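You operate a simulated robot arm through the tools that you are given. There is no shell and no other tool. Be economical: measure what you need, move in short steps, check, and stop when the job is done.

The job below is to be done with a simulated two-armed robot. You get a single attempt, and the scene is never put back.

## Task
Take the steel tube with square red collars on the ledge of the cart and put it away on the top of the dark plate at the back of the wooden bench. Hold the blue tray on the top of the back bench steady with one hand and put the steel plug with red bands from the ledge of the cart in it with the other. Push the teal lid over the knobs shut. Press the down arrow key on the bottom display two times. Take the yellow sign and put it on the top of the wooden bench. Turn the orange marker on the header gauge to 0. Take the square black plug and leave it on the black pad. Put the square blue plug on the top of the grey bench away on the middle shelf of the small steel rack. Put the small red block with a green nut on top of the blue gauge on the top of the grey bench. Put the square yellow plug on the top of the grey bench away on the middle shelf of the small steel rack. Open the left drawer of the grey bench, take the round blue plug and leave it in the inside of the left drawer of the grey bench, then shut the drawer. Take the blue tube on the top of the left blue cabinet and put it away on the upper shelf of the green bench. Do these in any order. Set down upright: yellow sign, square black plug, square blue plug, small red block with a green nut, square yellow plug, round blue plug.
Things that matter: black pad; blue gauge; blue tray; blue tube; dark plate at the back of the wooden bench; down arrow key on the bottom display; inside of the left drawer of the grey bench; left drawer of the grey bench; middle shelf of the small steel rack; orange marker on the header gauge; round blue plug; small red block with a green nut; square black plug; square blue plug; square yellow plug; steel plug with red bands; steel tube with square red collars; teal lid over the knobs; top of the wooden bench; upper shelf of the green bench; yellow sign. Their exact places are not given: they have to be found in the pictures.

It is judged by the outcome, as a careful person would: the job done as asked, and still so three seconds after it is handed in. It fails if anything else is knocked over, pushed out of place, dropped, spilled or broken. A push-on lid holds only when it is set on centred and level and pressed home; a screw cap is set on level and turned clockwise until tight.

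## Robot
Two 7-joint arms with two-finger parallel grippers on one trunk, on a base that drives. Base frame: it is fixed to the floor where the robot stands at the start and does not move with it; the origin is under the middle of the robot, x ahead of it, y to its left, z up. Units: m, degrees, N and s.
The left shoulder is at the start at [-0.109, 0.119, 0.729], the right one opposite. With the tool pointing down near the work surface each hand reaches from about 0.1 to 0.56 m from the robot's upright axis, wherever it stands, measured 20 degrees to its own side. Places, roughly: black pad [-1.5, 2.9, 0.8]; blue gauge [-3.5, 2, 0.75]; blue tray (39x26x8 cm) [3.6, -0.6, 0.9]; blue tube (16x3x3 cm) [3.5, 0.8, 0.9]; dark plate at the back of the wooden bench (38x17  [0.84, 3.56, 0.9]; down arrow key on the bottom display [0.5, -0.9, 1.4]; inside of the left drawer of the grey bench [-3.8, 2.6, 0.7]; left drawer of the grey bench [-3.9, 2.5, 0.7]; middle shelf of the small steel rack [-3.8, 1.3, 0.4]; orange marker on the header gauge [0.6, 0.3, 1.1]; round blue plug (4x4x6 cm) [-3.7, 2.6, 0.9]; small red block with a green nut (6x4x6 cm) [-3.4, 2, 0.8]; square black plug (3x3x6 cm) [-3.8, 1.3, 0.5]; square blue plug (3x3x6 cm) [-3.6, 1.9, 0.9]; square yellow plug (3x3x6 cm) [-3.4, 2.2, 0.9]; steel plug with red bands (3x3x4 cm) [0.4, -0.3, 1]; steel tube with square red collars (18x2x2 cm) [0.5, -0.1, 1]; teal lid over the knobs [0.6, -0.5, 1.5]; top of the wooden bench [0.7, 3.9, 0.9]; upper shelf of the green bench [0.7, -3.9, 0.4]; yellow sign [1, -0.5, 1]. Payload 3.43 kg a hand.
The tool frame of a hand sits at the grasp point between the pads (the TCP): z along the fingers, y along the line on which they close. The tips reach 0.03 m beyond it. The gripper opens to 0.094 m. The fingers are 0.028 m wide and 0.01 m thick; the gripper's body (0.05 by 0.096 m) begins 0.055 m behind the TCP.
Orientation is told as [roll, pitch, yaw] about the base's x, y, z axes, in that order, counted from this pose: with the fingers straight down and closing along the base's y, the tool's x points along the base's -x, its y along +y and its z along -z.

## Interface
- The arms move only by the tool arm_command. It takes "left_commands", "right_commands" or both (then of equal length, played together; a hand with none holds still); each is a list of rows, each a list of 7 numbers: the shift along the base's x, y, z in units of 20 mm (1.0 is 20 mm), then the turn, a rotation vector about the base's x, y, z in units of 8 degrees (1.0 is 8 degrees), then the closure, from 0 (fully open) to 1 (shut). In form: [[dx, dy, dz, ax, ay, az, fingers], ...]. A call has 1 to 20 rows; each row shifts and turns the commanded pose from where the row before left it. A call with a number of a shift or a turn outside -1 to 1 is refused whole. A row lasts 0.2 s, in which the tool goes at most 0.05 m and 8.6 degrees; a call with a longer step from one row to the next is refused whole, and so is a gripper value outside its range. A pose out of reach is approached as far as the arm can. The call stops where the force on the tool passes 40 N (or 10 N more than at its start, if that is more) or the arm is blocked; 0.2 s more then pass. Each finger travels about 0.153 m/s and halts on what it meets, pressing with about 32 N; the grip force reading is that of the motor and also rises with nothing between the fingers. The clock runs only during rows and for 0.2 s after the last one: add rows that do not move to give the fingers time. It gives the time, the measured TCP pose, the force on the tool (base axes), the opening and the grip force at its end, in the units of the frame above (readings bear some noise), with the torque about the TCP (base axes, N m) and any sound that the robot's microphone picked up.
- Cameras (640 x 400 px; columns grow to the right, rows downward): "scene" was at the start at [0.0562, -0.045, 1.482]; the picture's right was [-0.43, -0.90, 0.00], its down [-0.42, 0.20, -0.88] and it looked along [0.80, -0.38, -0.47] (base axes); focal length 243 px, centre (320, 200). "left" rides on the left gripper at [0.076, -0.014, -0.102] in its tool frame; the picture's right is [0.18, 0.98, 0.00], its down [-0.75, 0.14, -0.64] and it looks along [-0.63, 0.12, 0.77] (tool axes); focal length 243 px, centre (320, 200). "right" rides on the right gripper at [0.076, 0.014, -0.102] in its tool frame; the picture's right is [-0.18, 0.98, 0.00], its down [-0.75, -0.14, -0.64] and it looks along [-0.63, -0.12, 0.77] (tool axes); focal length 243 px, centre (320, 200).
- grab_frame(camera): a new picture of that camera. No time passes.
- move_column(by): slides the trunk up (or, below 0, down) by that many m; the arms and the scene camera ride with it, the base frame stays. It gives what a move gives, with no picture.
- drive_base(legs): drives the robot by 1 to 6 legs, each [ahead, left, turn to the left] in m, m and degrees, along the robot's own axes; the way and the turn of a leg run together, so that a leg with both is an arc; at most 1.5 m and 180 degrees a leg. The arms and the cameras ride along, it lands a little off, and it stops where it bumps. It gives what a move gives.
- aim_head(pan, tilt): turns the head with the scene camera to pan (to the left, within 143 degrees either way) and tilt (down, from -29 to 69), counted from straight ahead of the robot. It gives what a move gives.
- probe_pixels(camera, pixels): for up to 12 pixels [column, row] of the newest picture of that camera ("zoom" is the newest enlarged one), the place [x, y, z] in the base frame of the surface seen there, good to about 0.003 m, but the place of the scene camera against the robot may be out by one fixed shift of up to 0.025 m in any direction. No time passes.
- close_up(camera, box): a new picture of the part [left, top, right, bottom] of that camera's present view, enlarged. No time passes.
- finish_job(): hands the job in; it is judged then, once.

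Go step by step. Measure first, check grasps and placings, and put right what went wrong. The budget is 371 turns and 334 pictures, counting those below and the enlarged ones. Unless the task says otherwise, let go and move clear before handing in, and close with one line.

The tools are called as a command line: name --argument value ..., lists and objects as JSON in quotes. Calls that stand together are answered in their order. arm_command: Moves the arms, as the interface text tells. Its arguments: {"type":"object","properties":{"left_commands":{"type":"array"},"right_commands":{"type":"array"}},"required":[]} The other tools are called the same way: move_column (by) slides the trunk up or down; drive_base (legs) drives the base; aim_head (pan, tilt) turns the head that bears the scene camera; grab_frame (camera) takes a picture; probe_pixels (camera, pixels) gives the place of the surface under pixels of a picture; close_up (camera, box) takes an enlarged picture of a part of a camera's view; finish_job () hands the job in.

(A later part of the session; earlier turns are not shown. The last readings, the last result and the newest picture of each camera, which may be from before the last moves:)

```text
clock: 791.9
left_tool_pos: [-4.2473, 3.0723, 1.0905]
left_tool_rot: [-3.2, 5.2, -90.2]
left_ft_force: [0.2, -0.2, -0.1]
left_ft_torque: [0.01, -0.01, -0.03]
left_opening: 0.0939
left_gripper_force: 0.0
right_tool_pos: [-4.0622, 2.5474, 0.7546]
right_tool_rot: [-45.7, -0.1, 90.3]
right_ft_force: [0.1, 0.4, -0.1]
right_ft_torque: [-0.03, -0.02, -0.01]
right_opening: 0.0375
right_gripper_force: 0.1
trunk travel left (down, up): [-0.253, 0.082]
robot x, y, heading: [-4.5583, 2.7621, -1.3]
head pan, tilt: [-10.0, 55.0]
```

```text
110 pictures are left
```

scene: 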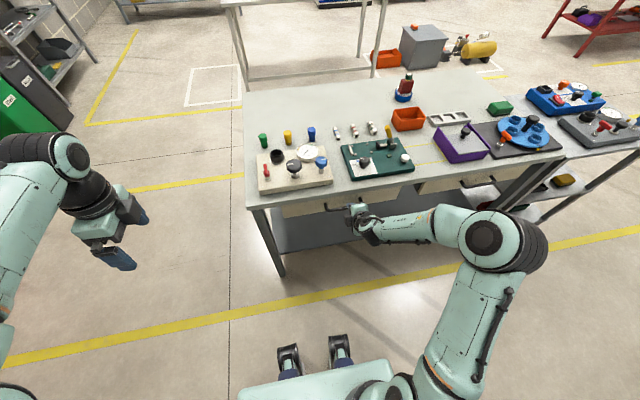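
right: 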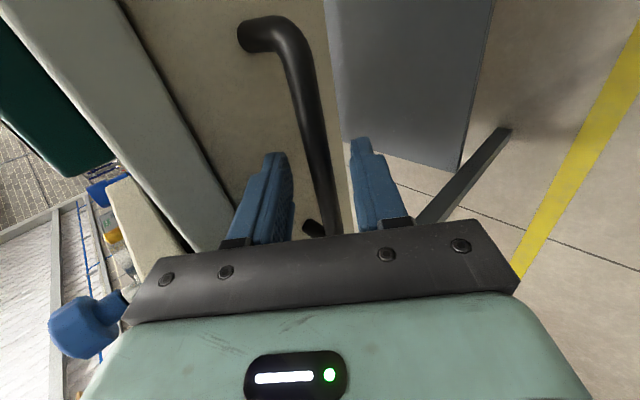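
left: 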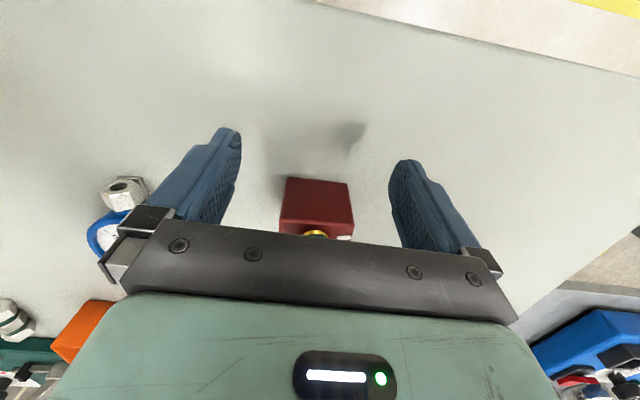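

The bar lies between the fingers. Close, then pull gently toward -x.

arm_command --right_commands '[[0, 0, 0, 0, 0, 0, 1], [0, 0, 0, 0, 0, 0, 1], [0, 0, 0, 0, 0, 0, 1]]'

arm_command --right_commands '[[-0.5, 0, 0, 0, 0, 0, 1], [-0.5, 0, 0, 0, 0, 0, 1], [-0.5, 0, 0, 0, 0, 0, 1], [-0.5, 0, 0, 0, 0, 0, 1]]'

grab_frame --camera "right"

```text
clock: 792.7
left_tool_pos: [-4.2475, 3.0715, 1.0908]
left_tool_rot: [-3.2, 5.2, -90.3]
left_ft_force: [-0.6, 0.3, 0.1]
left_ft_torque: [0.02, 0.04, 0.0]
left_opening: 0.094
left_gripper_force: 0.1
right_tool_pos: [-4.0627, 2.5466, 0.7549]
right_tool_rot: [-45.7, 0.0, 90.3]
right_ft_force: [0.7, -0.8, -0.3]
right_ft_torque: [-0.36, -0.03, 0.35]
right_opening: 0.0137
right_gripper_force: 44.9
trunk travel left (down, up): [-0.253, 0.082]
robot x, y, heading: [-4.5554, 2.7598, -1.5]
head pan, tilt: [-10.0, 55.0]
```

```text
clock: 793.7
left_tool_pos: [-4.2475, 3.0709, 1.091]
left_tool_rot: [-3.1, 5.1, -90.2]
left_ft_force: [-0.2, 0.9, -0.3]
left_ft_torque: [0.0, -0.02, 0.01]
left_opening: 0.0939
left_gripper_force: 0.1
right_tool_pos: [-4.1, 2.5475, 0.7552]
right_tool_rot: [-45.8, 0.0, 90.2]
right_ft_force: [-1.1, -5.7, 8.7]
right_ft_torque: [0.49, -0.07, 1.16]
right_opening: 0.0137
right_gripper_force: 44.7
trunk travel left (down, up): [-0.253, 0.082]
robot x, y, heading: [-4.5571, 2.7582, -1.6]
head pan, tilt: [-10.0, 55.0]
```

```text
109 pictures are left
```

right: 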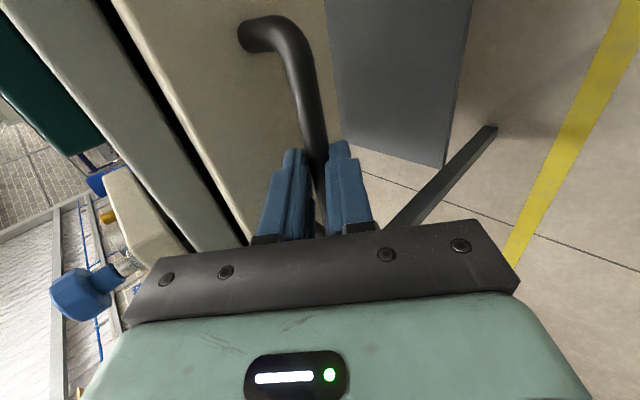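

The drawer slides. Pull further, to about 0.2 m open.

arm_command --right_commands '[[-0.6, 0, 0, 0, 0, 0, 1], [-0.6, 0, 0, 0, 0, 0, 1], [-0.6, 0, 0, 0, 0, 0, 1], [-0.6, 0, 0, 0, 0, 0, 1], [-0.6, 0, 0, 0, 0, 0, 1], [-0.6, 0, 0, 0, 0, 0, 1], [-0.6, 0, 0, 0, 0, 0, 1]]'

arm_command --right_commands '[[-0.6, 0, 0, 0, 0, 0, 1], [-0.6, 0, 0, 0, 0, 0, 1], [-0.6, 0, 0, 0, 0, 0, 1], [-0.6, 0, 0, 0, 0, 0, 1], [-0.6, 0, 0, 0, 0, 0, 1], [-0.6, 0, 0, 0, 0, 0, 1]]'

grab_frame --camera "scene"

```text
clock: 795.3
left_tool_pos: [-4.2481, 3.0708, 1.0921]
left_tool_rot: [-3.1, 5.1, -90.4]
left_ft_force: [0.6, -0.7, 0.9]
left_ft_torque: [-0.01, -0.02, -0.01]
left_opening: 0.0939
left_gripper_force: 0.0
right_tool_pos: [-4.1849, 2.5465, 0.7538]
right_tool_rot: [-46.0, 0.1, 90.2]
right_ft_force: [-1.4, -11.9, 19.8]
right_ft_torque: [0.01, -0.26, 0.66]
right_opening: 0.0139
right_gripper_force: 45.0
trunk travel left (down, up): [-0.253, 0.082]
robot x, y, heading: [-4.5593, 2.7549, -1.3]
head pan, tilt: [-10.0, 55.0]
```

```text
clock: 796.7
left_tool_pos: [-4.2473, 3.0715, 1.091]
left_tool_rot: [-3.2, 5.1, -90.5]
left_ft_force: [-0.2, -0.4, -0.7]
left_ft_torque: [-0.04, 0.01, 0.03]
left_opening: 0.0941
left_gripper_force: 0.0
right_tool_pos: [-4.2498, 2.5472, 0.754]
right_tool_rot: [-46.3, 0.3, 90.2]
right_ft_force: [-0.8, -4.1, 6.9]
right_ft_torque: [0.59, -0.24, 0.72]
right_opening: 0.0137
right_gripper_force: 45.3
right hand out of reach, approached as far as the arm can: row 6
trunk travel left (down, up): [-0.253, 0.082]
robot x, y, heading: [-4.5581, 2.7591, -1.6]
head pan, tilt: [-10.0, 55.0]
stopped in row 6 (right hand): the force on the tool passed its limit at 42 N (the readings are from after the stop); the commanded pose is now the measured one
```

```text
108 pictures are left
```

scene: 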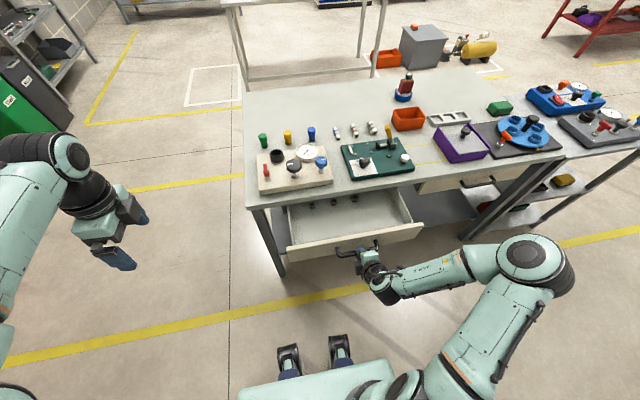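

The drawer is ~0.19 m open. Release the bar and withdraw along the fingers, then up.

arm_command --right_commands '[[0, 0, 0, 0, 0, 0, 0.6], [0, 0, 0, 0, 0, 0, 0.5], [-0.3, 0, 0.3, 0, 0, 0, 0.5], [-0.5, 0, 0.5, 0, 0, 0, 0.5], [-0.5, 0, 0.7, 0, 0, 0, 0.5], [-0.3, 0, 1, 0, 0, 0, 0.5], [0, 0, 1, 0, 0, 0, 0.5], [0, 0, 1, 0, 0, 0, 0.5], [0, 0, 1, 0, 0, 0, 0.5], [0, 0, 1, 0, 0, 0, 0.5], [0, 0, 1, 0, 0, 0, 0.5], [0, 0, 1, 0, 0, 0, 0.5]]'

grab_frame --camera "right"

grab_frame --camera "scene"

```text
clock: 799.3
left_tool_pos: [-4.2471, 3.0725, 1.0911]
left_tool_rot: [-3.1, 5.1, -90.3]
left_ft_force: [0.6, 0.0, 0.0]
left_ft_torque: [0.01, -0.01, -0.06]
left_opening: 0.0941
left_gripper_force: 0.1
right_tool_pos: [-4.2416, 2.5388, 0.9153]
right_tool_rot: [-46.2, 0.1, 90.1]
right_ft_force: [0.5, -0.5, 0.6]
right_ft_torque: [-0.03, 0.01, -0.01]
right_opening: 0.0472
right_gripper_force: 0.1
right hand out of reach, approached as far as the arm can: row 3, 4, 5, 6, 7
trunk travel left (down, up): [-0.253, 0.082]
robot x, y, heading: [-4.5607, 2.7581, -1.4]
head pan, tilt: [-10.0, 55.0]
```

```text
107 pictures are left
```

right: 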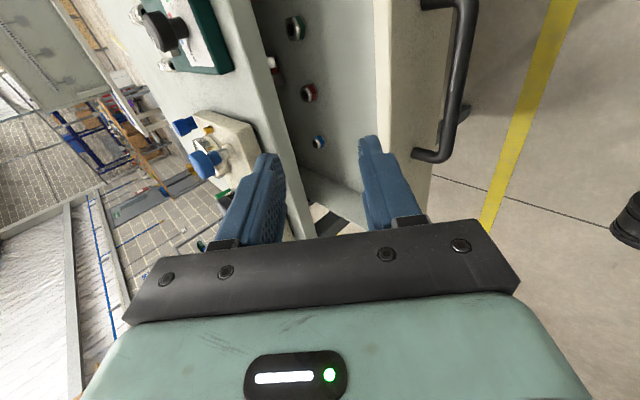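

```text
106 pictures are left
```

scene: 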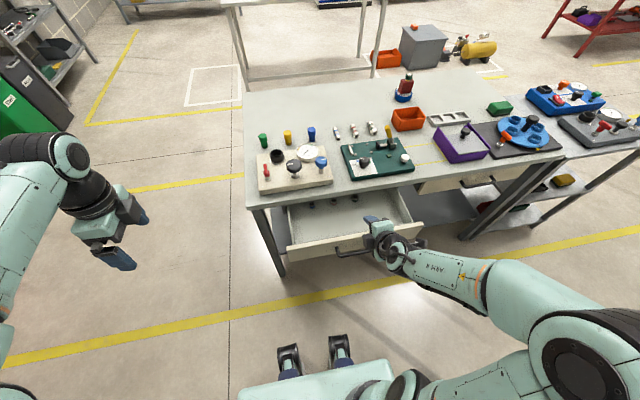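

Clear. Probe the drawer's inside with the wrist camera for later.

probe_pixels --camera "right" --pixels '[[345, 50], [350, 100], [340, 170], [308, 93], [318, 142], [385, 60], [400, 120], [290, 110], [330, 30], [365, 200]]'

close_up --camera "scene" --box '[260, 170, 440, 280]'

```text
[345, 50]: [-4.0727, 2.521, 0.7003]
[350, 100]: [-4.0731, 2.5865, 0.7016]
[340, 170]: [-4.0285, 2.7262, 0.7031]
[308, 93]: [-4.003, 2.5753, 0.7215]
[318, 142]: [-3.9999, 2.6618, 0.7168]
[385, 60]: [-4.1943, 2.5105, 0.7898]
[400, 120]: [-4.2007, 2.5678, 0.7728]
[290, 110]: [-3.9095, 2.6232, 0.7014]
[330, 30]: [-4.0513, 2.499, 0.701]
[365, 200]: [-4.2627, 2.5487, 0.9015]
```

```text
3.56 times, centred on (350, 225) of scene
```

zoom: 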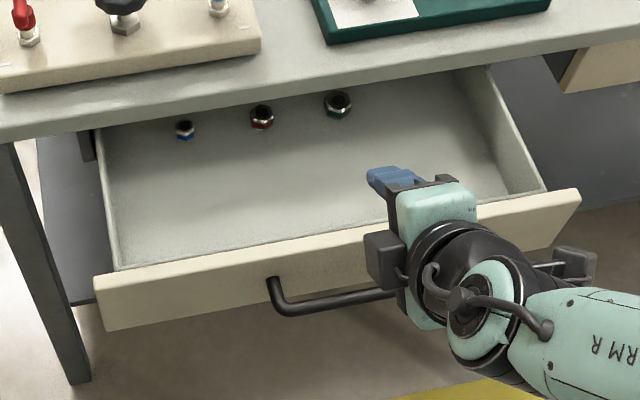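

Drawer floor z≈0.701, free space x -4.05…-4.17. Restore the right hand to pointing down, then drive to the bench's north end for the round blue plug.

arm_command --right_commands '[[0, 0, 0.5, 0, 1, 0, 0], [0, 0, 0.5, 0, 1, 0, 0], [0, 0, 0.5, 0, 1, 0, 0], [0, 0, 0.5, 0, 1, 0, 0], [0, 0, 0.5, 0, 1, 0, 0], [0, 0, 0, 0, 0.75, 0, 0], [0, 0, 0, 0, 0, -1, 0], [0, 0, 0, 0, 0, -1, 0], [0, 0, 0, 0, 0, -1, 0], [0, 0, 0, 0, 0, -1, 0], [0, 0, 0, 0, 0, -1, 0], [0, 0, 0, 0, 0, -1, 0], [0, 0, 0, 0, 0, -1, 0], [0, 0, 0, 0, 0, -1, 0], [0, 0, 0, 0, 0, -1, 0], [0, 0, 0, 0, 0, -1, 0], [0, 0, 0, 0, 0, -1, 0], [0, 0, 0, 0, 0, -0.4, 0]]'

drive_base --legs '[[0, 0.92, 1.4], [1.0, 0, 0], [0, 0, -90]]'

aim_head --pan 0 --tilt 45

grab_frame --camera "scene"

```text
clock: 803.1
left_tool_pos: [-4.2462, 3.0718, 1.0909]
left_tool_rot: [-3.1, 5.1, -90.3]
left_ft_force: [-0.7, -0.2, 0.3]
left_ft_torque: [0.04, 0.01, 0.04]
left_opening: 0.0941
left_gripper_force: 0.1
right_tool_pos: [-4.2423, 2.5402, 0.9642]
right_tool_rot: [-0.1, 0.2, -1.1]
right_ft_force: [-0.1, 0.9, 0.5]
right_ft_torque: [-0.01, 0.0, 0.04]
right_opening: 0.0941
right_gripper_force: 0.1
trunk travel left (down, up): [-0.253, 0.082]
robot x, y, heading: [-4.5604, 2.7582, -1.5]
head pan, tilt: [-10.0, 55.0]
```

```text
clock: 820.1
left_tool_pos: [-3.2428, 3.3715, 1.0916]
left_tool_rot: [-3.2, 5.1, 179.9]
left_ft_force: [0.4, -0.2, -0.4]
left_ft_torque: [0.0, -0.03, 0.01]
left_opening: 0.0939
left_gripper_force: 0.0
right_tool_pos: [-3.7735, 3.3643, 0.9647]
right_tool_rot: [-0.1, 0.0, -90.9]
right_ft_force: [0.8, 0.3, 0.3]
right_ft_torque: [-0.01, 0.02, 0.01]
right_opening: 0.0941
right_gripper_force: 0.0
trunk travel left (down, up): [-0.253, 0.082]
robot x, y, heading: [-3.5554, 3.6844, -91.2]
head pan, tilt: [-10.0, 55.0]
```

```text
clock: 820.9
left_tool_pos: [-3.2421, 3.3708, 1.0912]
left_tool_rot: [-3.2, 5.1, 179.7]
left_ft_force: [-0.3, 0.5, -0.1]
left_ft_torque: [-0.04, 0.01, 0.01]
left_opening: 0.0937
left_gripper_force: 0.1
right_tool_pos: [-3.7744, 3.3643, 0.9644]
right_tool_rot: [-0.1, 0.1, -90.9]
right_ft_force: [-0.3, -0.5, -0.4]
right_ft_torque: [0.0, 0.0, 0.01]
right_opening: 0.0941
right_gripper_force: 0.1
trunk travel left (down, up): [-0.253, 0.082]
robot x, y, heading: [-3.5559, 3.6842, -91.3]
head pan, tilt: [0.0, 45.0]
```

```text
104 pictures are left
```

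scene: 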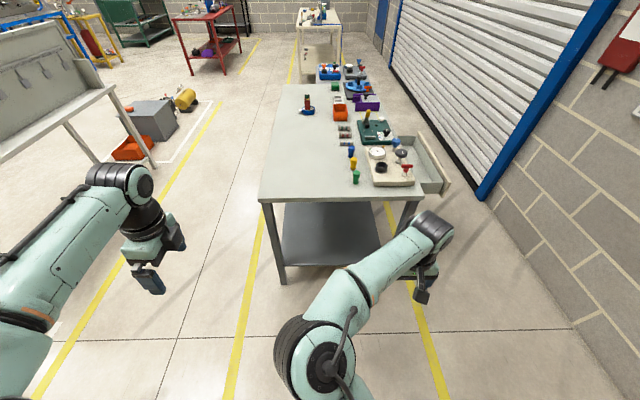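

The round plugs stand in a row: green, yellow, blue (351,150) farthest. Raise the right hand, align it with the row at x≈-3.70, and drive up.

arm_command --right_commands '[[0.6, 0, 0.6, 0, 0, 0, 0], [0.6, 0, 0.6, 0, 0, 0, 0], [0.6, 0, 0.6, 0, 0, 0, 0], [0.6, 0, 0.6, 0, 0, 0, 0], [0.6, 0, 0.6, 0, 0, 0, 0], [0.6, 0, 0.6, 0, 0, 0, 0]]'

drive_base --legs '[[0.45, 0, 1.2]]'

grab_frame --camera "scene"

grab_frame --camera "right"

```text
clock: 822.2
left_tool_pos: [-3.2437, 3.3712, 1.091]
left_tool_rot: [-3.3, 5.2, 179.9]
left_ft_force: [-0.2, -0.1, 0.3]
left_ft_torque: [0.01, 0.03, -0.02]
left_opening: 0.094
left_gripper_force: 0.0
right_tool_pos: [-3.7027, 3.3639, 1.0368]
right_tool_rot: [-0.1, 0.1, -90.8]
right_ft_force: [1.3, 0.5, 0.5]
right_ft_torque: [-0.02, 0.03, 0.01]
right_opening: 0.0938
right_gripper_force: 0.0
trunk travel left (down, up): [-0.253, 0.082]
robot x, y, heading: [-3.554, 3.6809, -91.3]
head pan, tilt: [0.0, 45.0]
```

```text
clock: 825.0
left_tool_pos: [-3.2461, 2.9272, 1.0916]
left_tool_rot: [-3.2, 5.2, -179.5]
left_ft_force: [0.0, 0.1, 0.1]
left_ft_torque: [-0.03, -0.05, 0.0]
left_opening: 0.0941
left_gripper_force: 0.0
right_tool_pos: [-3.7055, 2.9137, 1.036]
right_tool_rot: [-0.1, 0.2, -90.2]
right_ft_force: [-0.4, 0.2, -0.5]
right_ft_torque: [0.01, -0.02, -0.02]
right_opening: 0.094
right_gripper_force: 0.1
trunk travel left (down, up): [-0.253, 0.082]
robot x, y, heading: [-3.5665, 3.2349, -90.6]
head pan, tilt: [0.0, 45.0]
```

```text
103 pictures are left
```

scene: 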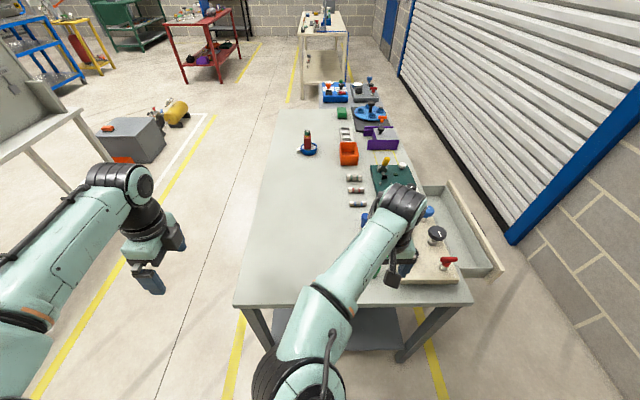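

```text
102 pictures are left
```

right: 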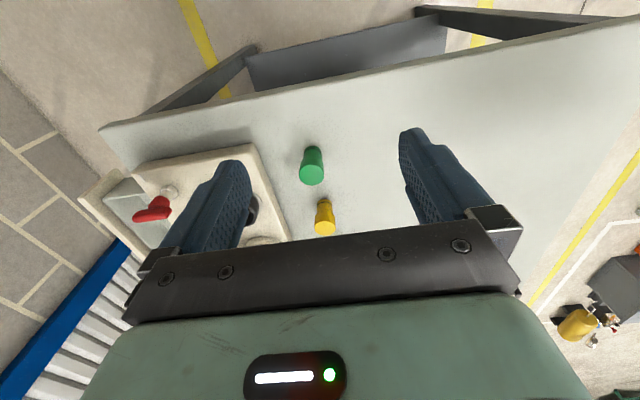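

Green and yellow are in view; move the hand on over them with a 20° forward pitch to see the blue one.

arm_command --right_commands '[[0, -1, 0, -0.5, 0, 0, 0], [0, -1, 0, -0.5, 0, 0, 0], [0, -1, 0, -0.5, 0, 0, 0], [0, -1, 0, -0.5, 0, 0, 0], [0, -1, 0, -0.5, 0, 0, 0], [0, -1, 0, 0, 0, 0, 0], [0, -1, 0, 0, 0, 0, 0], [0, -1, 0, 0, 0, 0, 0], [0, -1, 0, 0, 0, 0, 0]]'

grab_frame --camera "right"

```text
clock: 827.0
left_tool_pos: [-3.2461, 2.9281, 1.0911]
left_tool_rot: [-3.2, 5.1, -179.5]
left_ft_force: [-0.4, -0.3, 0.4]
left_ft_torque: [0.04, 0.02, -0.03]
left_opening: 0.094
left_gripper_force: 0.1
right_tool_pos: [-3.705, 2.7324, 1.0361]
right_tool_rot: [-0.2, -19.9, -90.2]
right_ft_force: [-0.2, 0.0, -1.1]
right_ft_torque: [-0.01, 0.0, -0.02]
right_opening: 0.0938
right_gripper_force: 0.1
trunk travel left (down, up): [-0.253, 0.082]
robot x, y, heading: [-3.5615, 3.2372, -90.5]
head pan, tilt: [0.0, 45.0]
```

```text
101 pictures are left
```

right: 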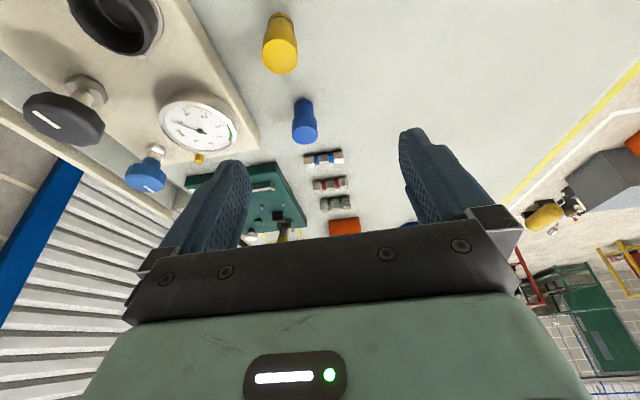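

The round blue plug is at (304,122). Probe it and its neighbours.

probe_pixels --camera "right" --pixels '[[304, 133], [304, 115], [296, 130], [313, 130], [303, 102], [280, 60], [245, 140], [320, 160], [200, 120], [145, 175]]'

close_up --camera "right" --box '[230, 0, 390, 200]'

```text
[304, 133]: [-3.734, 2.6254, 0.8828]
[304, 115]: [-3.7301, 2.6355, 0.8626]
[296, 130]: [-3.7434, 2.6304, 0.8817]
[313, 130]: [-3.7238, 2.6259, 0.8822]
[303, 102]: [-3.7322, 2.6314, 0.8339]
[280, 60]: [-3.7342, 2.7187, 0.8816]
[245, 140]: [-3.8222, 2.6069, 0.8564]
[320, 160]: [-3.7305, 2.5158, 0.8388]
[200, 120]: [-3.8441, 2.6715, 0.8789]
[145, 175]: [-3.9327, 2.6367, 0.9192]
```

```text
2.00 times, centred on (310, 100) of right
```

zoom: 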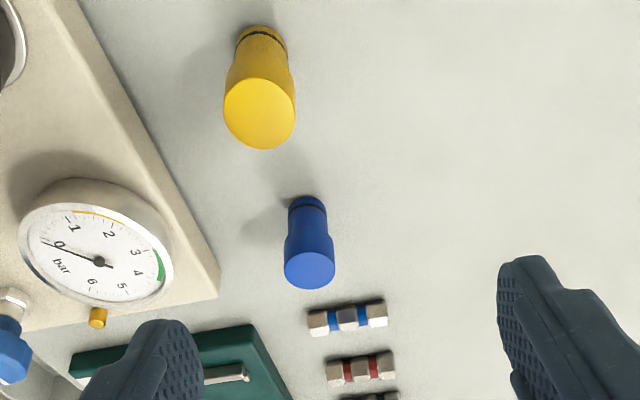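

Blue plug axis ≈[-3.733,2.62], top 0.8825; the beige kit's edge is near x -3.81. Creep 3 cm ahead, then move to a pre-grasp with fingers at 66 mm.

drive_base --legs '[[0.03, 0, 0]]'

arm_command --right_commands '[[-0.28, -0.55, -1, 0, 0, 0, 0.3], [-0.28, -0.55, -1, 0, 0, 0, 0.3], [-0.28, -0.55, -1, 0, 0, 0, 0.3], [-0.28, -0.55, -1, 0, 0, 0, 0.3], [-0.28, -0.55, -1, 0, 0, 0, 0.3]]'

grab_frame --camera "right"

```text
clock: 827.8
left_tool_pos: [-3.2466, 2.9007, 1.0906]
left_tool_rot: [-3.2, 5.0, -179.5]
left_ft_force: [-0.7, -0.8, 0.0]
left_ft_torque: [0.04, 0.01, 0.02]
left_opening: 0.0939
left_gripper_force: 0.1
right_tool_pos: [-3.7053, 2.7048, 1.0362]
right_tool_rot: [-0.1, -20.0, -90.1]
right_ft_force: [-0.2, -0.4, -0.1]
right_ft_torque: [0.01, 0.0, -0.01]
right_opening: 0.0939
right_gripper_force: 0.1
trunk travel left (down, up): [-0.253, 0.082]
robot x, y, heading: [-3.5644, 3.2075, -90.4]
head pan, tilt: [0.0, 45.0]
```

```text
clock: 829.0
left_tool_pos: [-3.2458, 2.8989, 1.0903]
left_tool_rot: [-3.0, 5.1, -179.5]
left_ft_force: [-0.6, -0.1, 0.3]
left_ft_torque: [0.0, -0.04, 0.06]
left_opening: 0.0937
left_gripper_force: 0.1
right_tool_pos: [-3.7089, 2.6828, 0.9916]
right_tool_rot: [-0.1, -20.1, -89.9]
right_ft_force: [-0.3, -0.4, -1.0]
right_ft_torque: [0.03, 0.0, -0.02]
right_opening: 0.0657
right_gripper_force: 0.0
right hand out of reach, approached as far as the arm can: row 2, 3, 4, 5
trunk travel left (down, up): [-0.253, 0.082]
robot x, y, heading: [-3.565, 3.2091, -90.4]
head pan, tilt: [0.0, 45.0]
```

```text
99 pictures are left
```

right: 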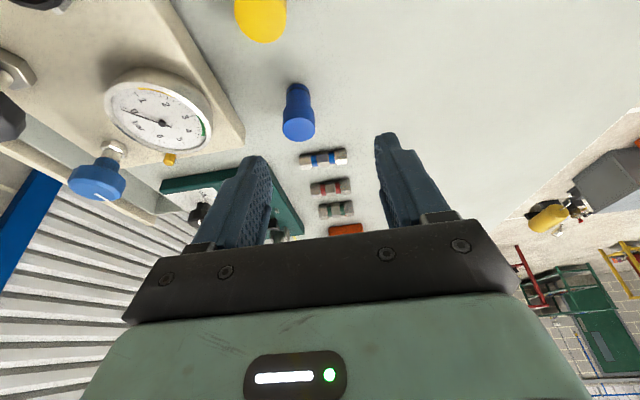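

The reach limit comes from hand height; raising the trunk 8 cm should give the needed reach at table height. Then descend in an arc, fingers straddling the row.

move_column --by 0.08

arm_command --right_commands '[[-0.4, 0, -1, 0, 0, 0, 0.3], [-0.4, 0, -1, 0, 0, 0, 0.3], [-0.4, -0.2, -1, 0, 0, 0, 0.3], [0, -0.3, -1, 0, 0, 0, 0.3], [0, -0.3, -1, 0, 0, 0, 0.3], [0, -0.4, -0.8, 0, 0, 0, 0.3]]'

grab_frame --camera "right"

```text
clock: 830.2
left_tool_pos: [-3.2456, 2.8998, 1.1706]
left_tool_rot: [-3.2, 5.0, -179.3]
left_ft_force: [-0.5, -0.9, -0.9]
left_ft_torque: [-0.01, -0.01, -0.01]
left_opening: 0.0939
left_gripper_force: 0.0
right_tool_pos: [-3.71, 2.6838, 1.0706]
right_tool_rot: [-0.2, -19.9, -90.1]
right_ft_force: [0.1, 0.5, 0.3]
right_ft_torque: [0.0, 0.01, -0.01]
right_opening: 0.0656
right_gripper_force: 0.0
trunk travel left (down, up): [-0.333, 0.002]
robot x, y, heading: [-3.5634, 3.2088, -90.6]
head pan, tilt: [0.0, 45.0]
```

```text
clock: 831.6
left_tool_pos: [-3.2458, 2.8985, 1.1717]
left_tool_rot: [-3.2, 5.2, -179.3]
left_ft_force: [0.4, -0.7, 0.4]
left_ft_torque: [-0.02, 0.01, 0.02]
left_opening: 0.0941
left_gripper_force: 0.1
right_tool_pos: [-3.73, 2.6715, 0.982]
right_tool_rot: [0.0, -20.0, -90.1]
right_ft_force: [0.2, 0.4, 0.5]
right_ft_torque: [0.0, 0.0, 0.02]
right_opening: 0.0656
right_gripper_force: 0.0
right hand out of reach, approached as far as the arm can: row 5, 6
trunk travel left (down, up): [-0.333, 0.002]
robot x, y, heading: [-3.5638, 3.2055, -90.5]
head pan, tilt: [0.0, 45.0]
```

```text
98 pictures are left
```

right: 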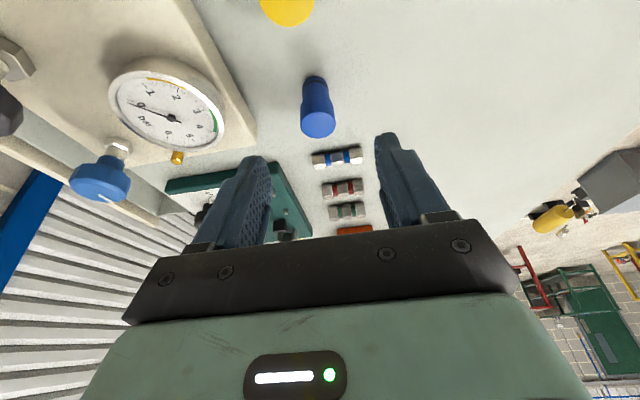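

arm_command --right_commands '[[0, 0, -1, 0, 0, 0, 0.3], [0, 0, -1, 0, 0, 0, 0.3], [0, 0, -1, 0, 0, 0, 0.3], [0, 0, -1, 0, 0, 0, 0.3], [0, 0, -0.5, 0, 0, 0, 0.3]]'

arm_command --right_commands '[[0, -0.7, 0, 0, 0, 0, 0.3], [0, -0.7, 0, 0, 0, 0, 0.3]]'

grab_frame --camera "right"

```text
clock: 832.8
left_tool_pos: [-3.2457, 2.8988, 1.1712]
left_tool_rot: [-3.2, 5.0, -179.4]
left_ft_force: [0.4, -0.1, 0.5]
left_ft_torque: [0.0, -0.03, 0.0]
left_opening: 0.094
left_gripper_force: 0.0
right_tool_pos: [-3.7105, 2.6729, 0.9204]
right_tool_rot: [0.1, -19.9, -90.0]
right_ft_force: [0.1, -0.5, 0.6]
right_ft_torque: [0.03, 0.0, 0.0]
right_opening: 0.0658
right_gripper_force: 0.1
right hand out of reach, approached as far as the arm can: row 1, 2, 3, 4
trunk travel left (down, up): [-0.333, 0.002]
robot x, y, heading: [-3.5656, 3.2067, -90.4]
head pan, tilt: [0.0, 45.0]
```

```text
clock: 833.4
left_tool_pos: [-3.2454, 2.8989, 1.1707]
left_tool_rot: [-3.2, 5.1, -179.5]
left_ft_force: [-0.8, 0.5, 0.3]
left_ft_torque: [0.0, 0.01, 0.02]
left_opening: 0.0941
left_gripper_force: 0.1
right_tool_pos: [-3.7068, 2.6711, 0.9253]
right_tool_rot: [-0.1, -19.9, -90.1]
right_ft_force: [0.0, 0.4, 0.1]
right_ft_torque: [0.03, 0.0, -0.02]
right_opening: 0.0658
right_gripper_force: 0.0
right hand out of reach, approached as far as the arm can: row 1, 2
trunk travel left (down, up): [-0.333, 0.002]
robot x, y, heading: [-3.5596, 3.2053, -90.5]
head pan, tilt: [0.0, 45.0]
```

```text
97 pictures are left
```

right: 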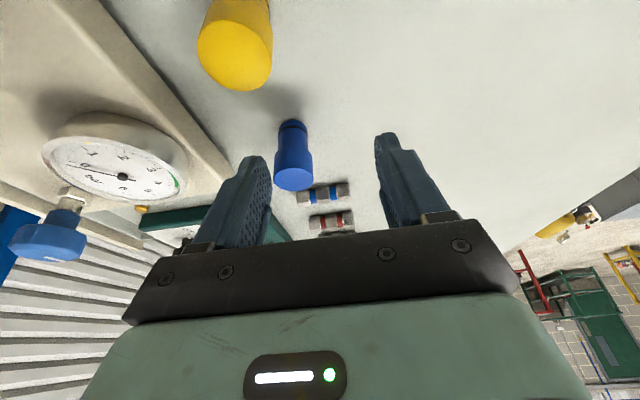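

The arm is at full stretch. More forward pitch (35°) plus a 25° yaw (so the camera clears the yellow plug) will give the reach. Back up a little and reshape.

arm_command --right_commands '[[0, 0.9, 0.9, 0, 0, 0, 0.3], [0, 0.9, 0.9, 0, 0, 0, 0.3], [0, 0.9, 0.6, 0, 0, 0, 0.3], [0, 0, 0, -0.95, 0, 0, 0.3], [0, 0, 0, -0.95, 0, 0, 0.3], [0, 0, 0, 0, 0, -1, 0.3], [0, 0, 0, 0, 0, -1, 0.3], [0, 0, 0, 0, 0, -1, 0.3], [0, 0, 0, 0, 0, -0.1, 0.3]]'

grab_frame --camera "right"

```text
clock: 835.4
left_tool_pos: [-3.2459, 2.8992, 1.1722]
left_tool_rot: [-3.2, 5.1, -179.5]
left_ft_force: [0.7, 0.2, 0.0]
left_ft_torque: [0.02, -0.01, -0.04]
left_opening: 0.0943
left_gripper_force: 0.2
right_tool_pos: [-3.7053, 2.7244, 0.9728]
right_tool_rot: [0.0, -35.2, -115.1]
right_ft_force: [0.1, -0.7, -0.6]
right_ft_torque: [0.02, 0.02, -0.01]
right_opening: 0.0656
right_gripper_force: 0.1
trunk travel left (down, up): [-0.333, 0.002]
robot x, y, heading: [-3.5633, 3.2055, -90.7]
head pan, tilt: [0.0, 45.0]
```

```text
96 pictures are left
```

right: 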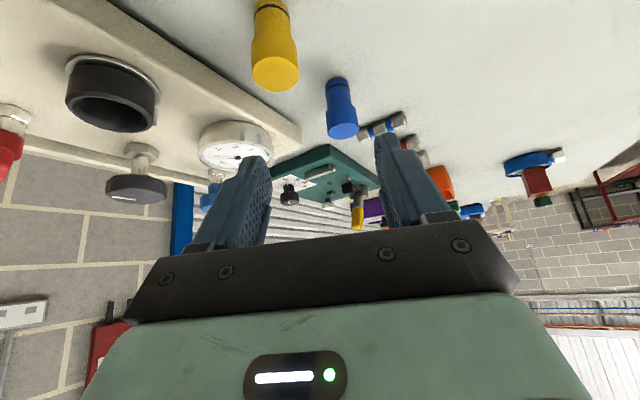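

Good: the approach line now misses the yellow plug. Re-probe the blue plug and move to the pre-grasp.

probe_pixels --camera "right" --pixels '[[342, 130], [341, 110], [333, 115], [352, 115], [338, 90], [273, 75]]'

arm_command --right_commands '[[-0.14, -0.85, -0.4, 0, 0, 0, 0.3], [-0.14, -0.85, -0.4, 0, 0, 0, 0.3], [-0.14, -0.85, -0.6, 0, 0, 0, 0.3], [-0.14, -0.85, -0.7, 0, 0, 0, 0.3]]'

grab_frame --camera "right"

```text
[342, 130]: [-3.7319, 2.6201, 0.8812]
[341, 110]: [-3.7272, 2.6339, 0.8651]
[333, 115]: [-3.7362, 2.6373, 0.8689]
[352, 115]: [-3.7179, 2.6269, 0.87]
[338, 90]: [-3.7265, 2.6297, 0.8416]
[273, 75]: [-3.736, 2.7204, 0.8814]
```

```text
clock: 836.4
left_tool_pos: [-3.2465, 2.8993, 1.1719]
left_tool_rot: [-3.2, 5.1, -179.6]
left_ft_force: [0.4, 0.6, -0.1]
left_ft_torque: [0.03, 0.0, -0.01]
left_opening: 0.0939
left_gripper_force: 0.0
right_tool_pos: [-3.7199, 2.6563, 0.9281]
right_tool_rot: [-0.1, -35.1, -114.9]
right_ft_force: [-0.5, 0.2, -0.4]
right_ft_torque: [-0.02, -0.03, 0.0]
right_opening: 0.0658
right_gripper_force: 0.1
trunk travel left (down, up): [-0.333, 0.002]
robot x, y, heading: [-3.5644, 3.2075, -90.5]
head pan, tilt: [0.0, 45.0]
```

```text
95 pictures are left
```

right: 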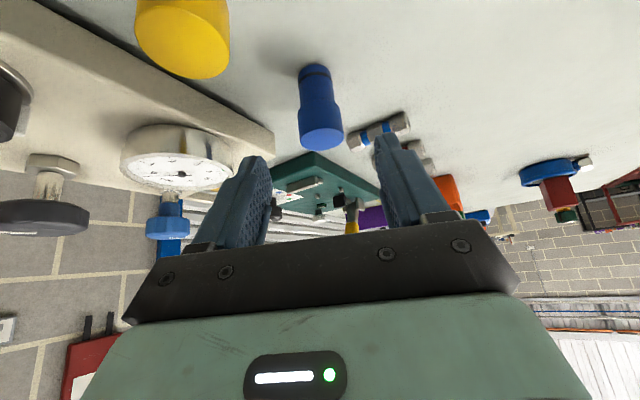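

Centred and within reach. Advance the last 7 cm and grip.

arm_command --right_commands '[[-0.2, -0.6, -0.94, 0, 0, 0, 0.3], [-0.2, -0.6, -0.94, 0, 0, 0, 0.3], [-0.2, -0.6, -0.94, 0, 0, 0, 0.3], [0, 0, 0, 0, 0, 0, 0.3]]'

grab_frame --camera "right"

```text
clock: 837.4
left_tool_pos: [-3.2453, 2.9, 1.1709]
left_tool_rot: [-3.3, 5.1, -179.5]
left_ft_force: [0.6, -0.1, 0.0]
left_ft_torque: [-0.02, 0.02, -0.04]
left_opening: 0.0939
left_gripper_force: 0.1
right_tool_pos: [-3.7236, 2.6347, 0.8786]
right_tool_rot: [0.0, -35.1, -115.0]
right_ft_force: [-0.1, -0.1, 0.5]
right_ft_torque: [-0.03, -0.01, -0.02]
right_opening: 0.0659
right_gripper_force: 0.0
right hand out of reach, approached as far as the arm can: row 3
trunk travel left (down, up): [-0.333, 0.002]
robot x, y, heading: [-3.5623, 3.2083, -90.7]
head pan, tilt: [0.0, 45.0]
```

```text
94 pictures are left
```

right: 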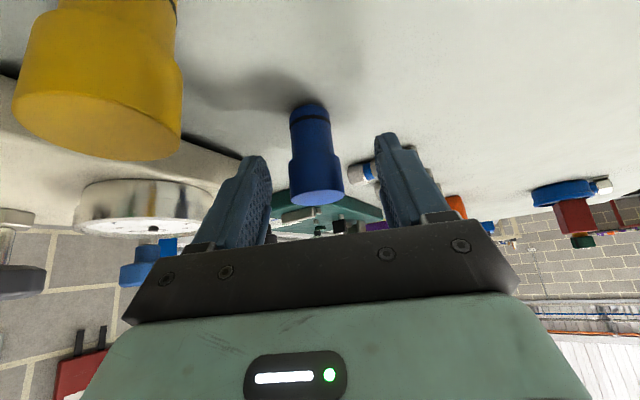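

About 1.7 cm short, at the arm's limit. Pitch 10° more about the hand's own axis, then advance the remainder.

arm_command --right_commands '[[0, 0, 0.15, -0.565, 0.265, 0, 0.3], [0, 0, 0, -0.565, 0.265, 0, 0.3], [-0.25, -0.4, -0.2, 0, 0, 0, 0.3], [-0.25, -0.4, -0.2, 0, 0, 0, 0.3], [0, 0, 0, 0, 0, 0, 0.3]]'

grab_frame --camera "right"

```text
clock: 838.6
left_tool_pos: [-3.2458, 2.8993, 1.1712]
left_tool_rot: [-3.3, 5.2, -179.5]
left_ft_force: [0.5, 0.6, -0.2]
left_ft_torque: [0.05, 0.0, -0.02]
left_opening: 0.0939
left_gripper_force: 0.0
right_tool_pos: [-3.7309, 2.6216, 0.8748]
right_tool_rot: [-0.1, -45.1, -115.0]
right_ft_force: [-0.2, -0.5, 0.1]
right_ft_torque: [0.01, -0.04, -0.01]
right_opening: 0.0658
right_gripper_force: 0.3
trunk travel left (down, up): [-0.333, 0.002]
robot x, y, heading: [-3.5639, 3.2068, -90.4]
head pan, tilt: [0.0, 45.0]
```

```text
93 pictures are left
```

right: 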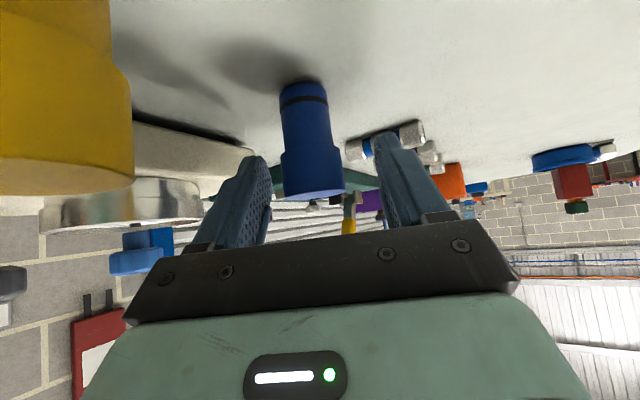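

At the plug. Lower 6 mm and close.

arm_command --right_commands '[[0, 0, -0.3, 0, 0, 0, 0.4], [0, 0, 0, 0, 0, 0, 0.7], [0, 0, 0, 0, 0, 0, 1], [0, 0, 0, 0, 0, 0, 1], [0, 0, 0, 0, 0, 0, 1]]'

grab_frame --camera "right"

```text
clock: 839.8
left_tool_pos: [-3.2463, 2.8993, 1.1729]
left_tool_rot: [-3.0, 5.1, -179.5]
left_ft_force: [-0.6, 0.0, 0.8]
left_ft_torque: [0.01, 0.02, -0.01]
left_opening: 0.0942
left_gripper_force: 0.0
right_tool_pos: [-3.7305, 2.6233, 0.8708]
right_tool_rot: [0.0, -45.0, -114.8]
right_ft_force: [0.3, -0.5, 1.5]
right_ft_torque: [-0.04, 0.0, -0.01]
right_opening: 0.0355
right_gripper_force: 31.7
right hand out of reach, approached as far as the arm can: row 1
trunk travel left (down, up): [-0.333, 0.002]
robot x, y, heading: [-3.5677, 3.2054, -90.7]
head pan, tilt: [0.0, 45.0]
```

```text
92 pictures are left
```

right: 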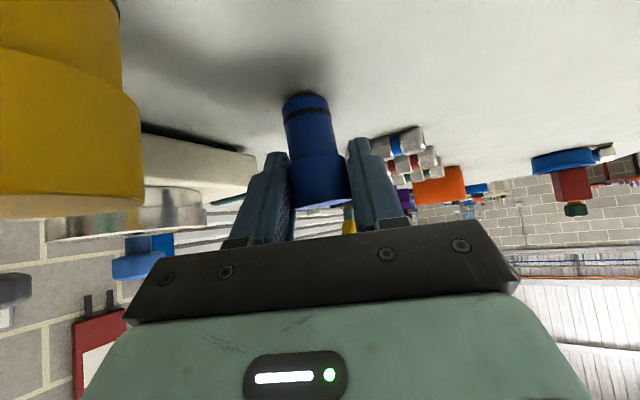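

Gripped (36 mm). Lift up and away to the east, clear of the yellow plug.

arm_command --right_commands '[[0, 0, 0.5, 0, 0, 0, 1], [0.3, 0, 0.8, 0, 0, 0, 1], [0.8, 0, 0.8, 0, 0, 0, 1], [0.8, 0.1, 0.8, 0, 0, 0, 1], [0.8, 0.3, 0.8, 0, 0, 0, 1], [0.5, 0.6, 0.8, 0, 0, 0, 1], [0, 0.8, 0.8, 0, 0, 0, 1], [0, 0.8, 0.5, 0, 0, 0, 1]]'

grab_frame --camera "right"

grab_frame --camera "scene"

```text
clock: 841.6
left_tool_pos: [-3.2453, 2.899, 1.1709]
left_tool_rot: [-3.1, 5.1, -179.5]
left_ft_force: [0.0, -0.1, 0.0]
left_ft_torque: [-0.02, 0.01, 0.0]
left_opening: 0.0941
left_gripper_force: 0.0
right_tool_pos: [-3.6667, 2.6755, 0.9857]
right_tool_rot: [-0.1, -45.1, -114.9]
right_ft_force: [0.7, 0.0, -0.6]
right_ft_torque: [0.03, 0.02, 0.05]
right_opening: 0.0354
right_gripper_force: 31.5
trunk travel left (down, up): [-0.333, 0.002]
robot x, y, heading: [-3.5667, 3.2044, -90.4]
head pan, tilt: [0.0, 45.0]
```

```text
91 pictures are left
```

right: 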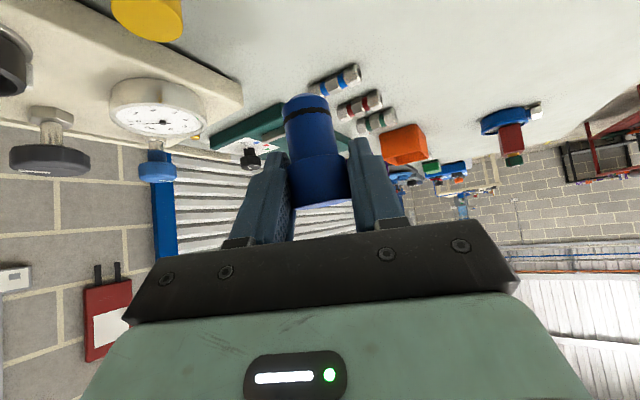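

```text
90 pictures are left
```

scene: 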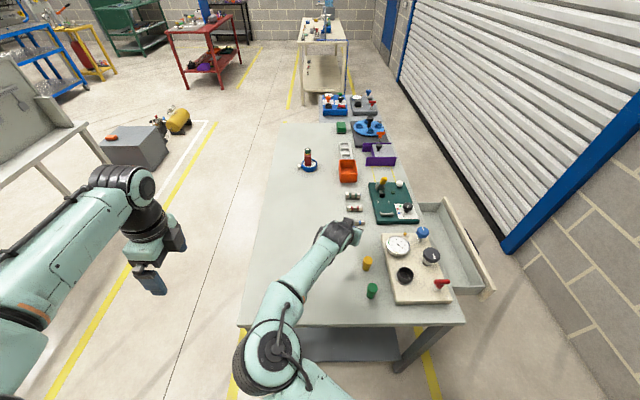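

The plug is held upright, neighbours untouched. Pull the hand in, and drive back to the drawer's front.

arm_command --right_commands '[[0, 0.9, 0.3, 0, 0, 0, 1], [0, 0.9, 0.3, 0, 0, 0, 1], [0, 0.9, 0.3, 0, 0, 0, 1], [0, 0.9, 0.3, 0, 0, 0, 1], [0, 0.9, 0, 0, 0, 0, 1]]'

drive_base --legs '[[-0.48, 0, 0.6], [0, -1.0, 0], [0, 0, 90]]'

aim_head --pan -30 --tilt 45

grab_frame --camera "scene"

```text
clock: 842.8
left_tool_pos: [-3.2468, 2.899, 1.1718]
left_tool_rot: [-3.2, 5.2, -179.4]
left_ft_force: [0.4, -0.8, -0.5]
left_ft_torque: [0.0, -0.01, 0.0]
left_opening: 0.0941
left_gripper_force: 0.1
right_tool_pos: [-3.6653, 2.7649, 1.0122]
right_tool_rot: [-0.1, -45.2, -114.9]
right_ft_force: [0.3, -0.4, -0.1]
right_ft_torque: [0.04, 0.02, -0.04]
right_opening: 0.0357
right_gripper_force: 32.3
trunk travel left (down, up): [-0.333, 0.002]
robot x, y, heading: [-3.566, 3.2044, -90.4]
head pan, tilt: [0.0, 45.0]
```

```text
clock: 858.2
left_tool_pos: [-4.2705, 4.0077, 1.1717]
left_tool_rot: [-3.1, 5.2, -87.6]
left_ft_force: [0.3, -0.1, -0.4]
left_ft_torque: [0.0, 0.0, 0.01]
left_opening: 0.0942
left_gripper_force: 0.1
right_tool_pos: [-4.1224, 3.5925, 1.0118]
right_tool_rot: [-0.1, -45.1, -23.1]
right_ft_force: [-0.4, 0.5, -0.2]
right_ft_torque: [0.01, -0.02, -0.01]
right_opening: 0.0354
right_gripper_force: 32.3
trunk travel left (down, up): [-0.333, 0.002]
robot x, y, heading: [-4.5663, 3.6818, 1.2]
head pan, tilt: [0.0, 45.0]
```

```text
clock: 859.2
left_tool_pos: [-4.2704, 4.007, 1.1715]
left_tool_rot: [-3.3, 5.1, -87.6]
left_ft_force: [0.2, 0.7, 0.6]
left_ft_torque: [-0.01, 0.0, -0.01]
left_opening: 0.094
left_gripper_force: 0.0
right_tool_pos: [-4.123, 3.5925, 1.012]
right_tool_rot: [-0.1, -45.2, -23.1]
right_ft_force: [-0.1, 0.8, -0.5]
right_ft_torque: [0.03, -0.02, 0.04]
right_opening: 0.0355
right_gripper_force: 31.9
trunk travel left (down, up): [-0.333, 0.002]
robot x, y, heading: [-4.5668, 3.678, 1.1]
head pan, tilt: [-30.0, 45.0]
```

```text
89 pictures are left
```

scene: 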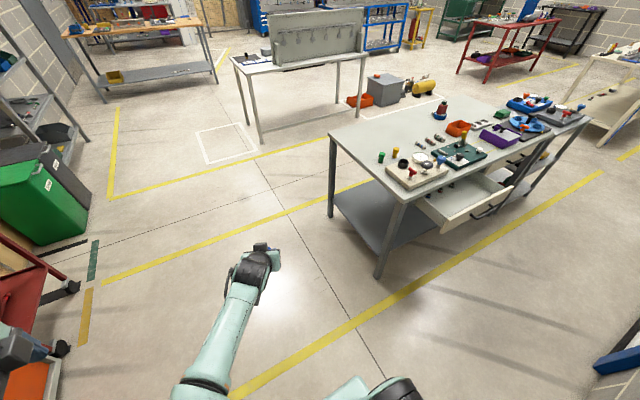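

Strafe right to the drawer, keeping 3 cm farther back.

drive_base --legs '[[-0.03, 0, -1.1], [0, -0.6, 0], [0, -0.44, 0]]'

aim_head --pan -5 --tilt 55

grab_frame --camera "scene"

grab_frame --camera "right"

```text
clock: 869.3
left_tool_pos: [-4.2906, 2.9653, 1.1708]
left_tool_rot: [-3.3, 5.1, -89.2]
left_ft_force: [-0.2, -0.2, 0.4]
left_ft_torque: [0.01, 0.01, -0.02]
left_opening: 0.0942
left_gripper_force: 0.1
right_tool_pos: [-4.1541, 2.5434, 1.0114]
right_tool_rot: [-0.1, -45.1, -24.8]
right_ft_force: [0.3, 0.0, -0.7]
right_ft_torque: [0.0, -0.01, -0.01]
right_opening: 0.0355
right_gripper_force: 32.0
trunk travel left (down, up): [-0.333, 0.002]
robot x, y, heading: [-4.595, 2.6462, -0.2]
head pan, tilt: [-30.0, 45.0]
```

```text
clock: 870.1
left_tool_pos: [-4.2894, 2.9651, 1.1716]
left_tool_rot: [-3.3, 5.1, -89.2]
left_ft_force: [0.2, 0.2, -0.9]
left_ft_torque: [0.02, 0.02, 0.02]
left_opening: 0.0943
left_gripper_force: 0.0
right_tool_pos: [-4.1542, 2.5456, 1.0102]
right_tool_rot: [-0.1, -45.1, -24.7]
right_ft_force: [-0.5, 0.6, -0.4]
right_ft_torque: [-0.02, -0.04, 0.01]
right_opening: 0.0356
right_gripper_force: 31.7
trunk travel left (down, up): [-0.333, 0.002]
robot x, y, heading: [-4.5972, 2.6481, -0.2]
head pan, tilt: [-5.0, 55.0]
```

```text
88 pictures are left
```

scene: 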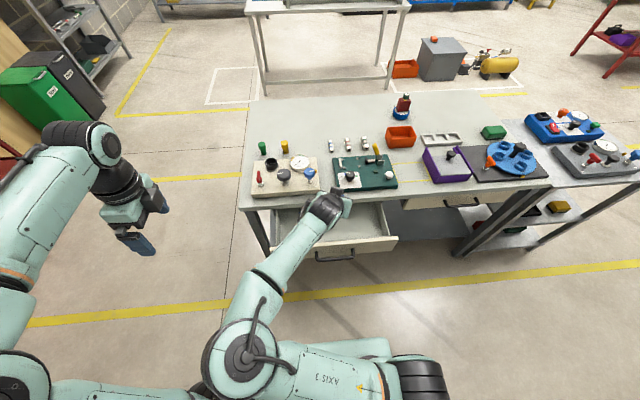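

```text
87 pictures are left
```

right: 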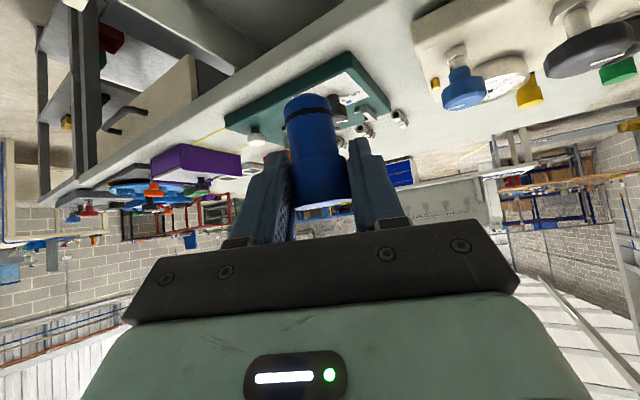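

With 45° pitch, the camera would foul the drawer's front wall unless the hand comes in more sideways. I'll yaw the hand a further -35°, lower the trunk 12 cm, and re-check.

arm_command --right_commands '[[0, 0, 0, 0, 0, -1, 1], [0, 0, 0, 0, 0, -1, 1], [0.3, 0, 0, 0, 0, -1, 1], [0.3, 0, 0, 0, 0, -1, 1], [0.3, 0, 0, 0, 0, -0.4, 1]]'

move_column --by -0.12

grab_frame --camera "right"

grab_frame --camera "scene"

```text
clock: 871.4
left_tool_pos: [-4.2903, 2.9647, 1.1716]
left_tool_rot: [-3.2, 5.1, -89.3]
left_ft_force: [-0.7, -0.5, -0.3]
left_ft_torque: [0.01, 0.0, 0.0]
left_opening: 0.094
left_gripper_force: 0.1
right_tool_pos: [-4.2121, 2.3558, 0.9583]
right_tool_rot: [0.3, -45.2, -59.7]
right_ft_force: [-0.8, 0.6, -0.8]
right_ft_torque: [0.01, -0.02, 0.01]
right_opening: 0.0356
right_gripper_force: 31.7
right hand out of reach, approached as far as the arm can: row 1, 2, 3, 4, 5
trunk travel left (down, up): [-0.333, 0.002]
robot x, y, heading: [-4.5966, 2.6496, -0.3]
head pan, tilt: [-5.0, 55.0]
```

```text
clock: 872.9
left_tool_pos: [-4.2886, 2.9652, 1.0517]
left_tool_rot: [-3.1, 5.0, -89.4]
left_ft_force: [0.2, 0.6, 0.3]
left_ft_torque: [-0.02, -0.02, -0.02]
left_opening: 0.0941
left_gripper_force: 0.1
right_tool_pos: [-4.2794, 2.3551, 0.7891]
right_tool_rot: [-6.8, -41.9, -54.7]
right_ft_force: [0.5, -0.4, -1.1]
right_ft_torque: [-0.01, 0.02, -0.01]
right_opening: 0.0355
right_gripper_force: 32.2
trunk travel left (down, up): [-0.213, 0.122]
robot x, y, heading: [-4.5968, 2.6461, -0.4]
head pan, tilt: [-5.0, 55.0]
```

```text
86 pictures are left
```

right: 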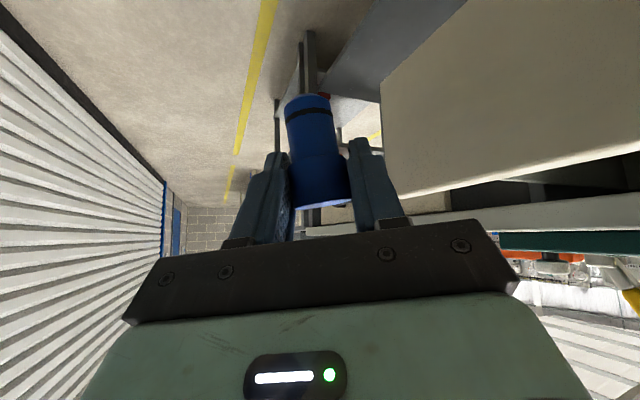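

```text
85 pictures are left
```

scene: 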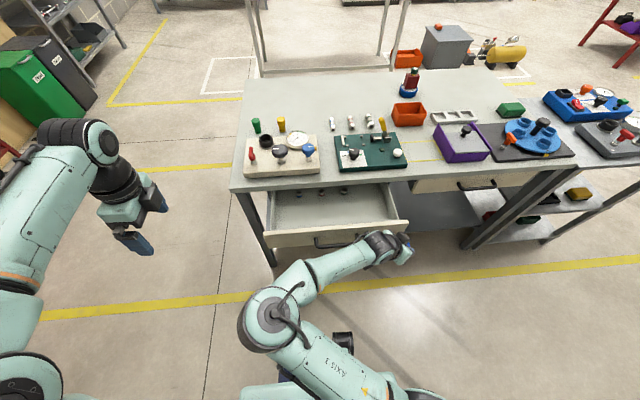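

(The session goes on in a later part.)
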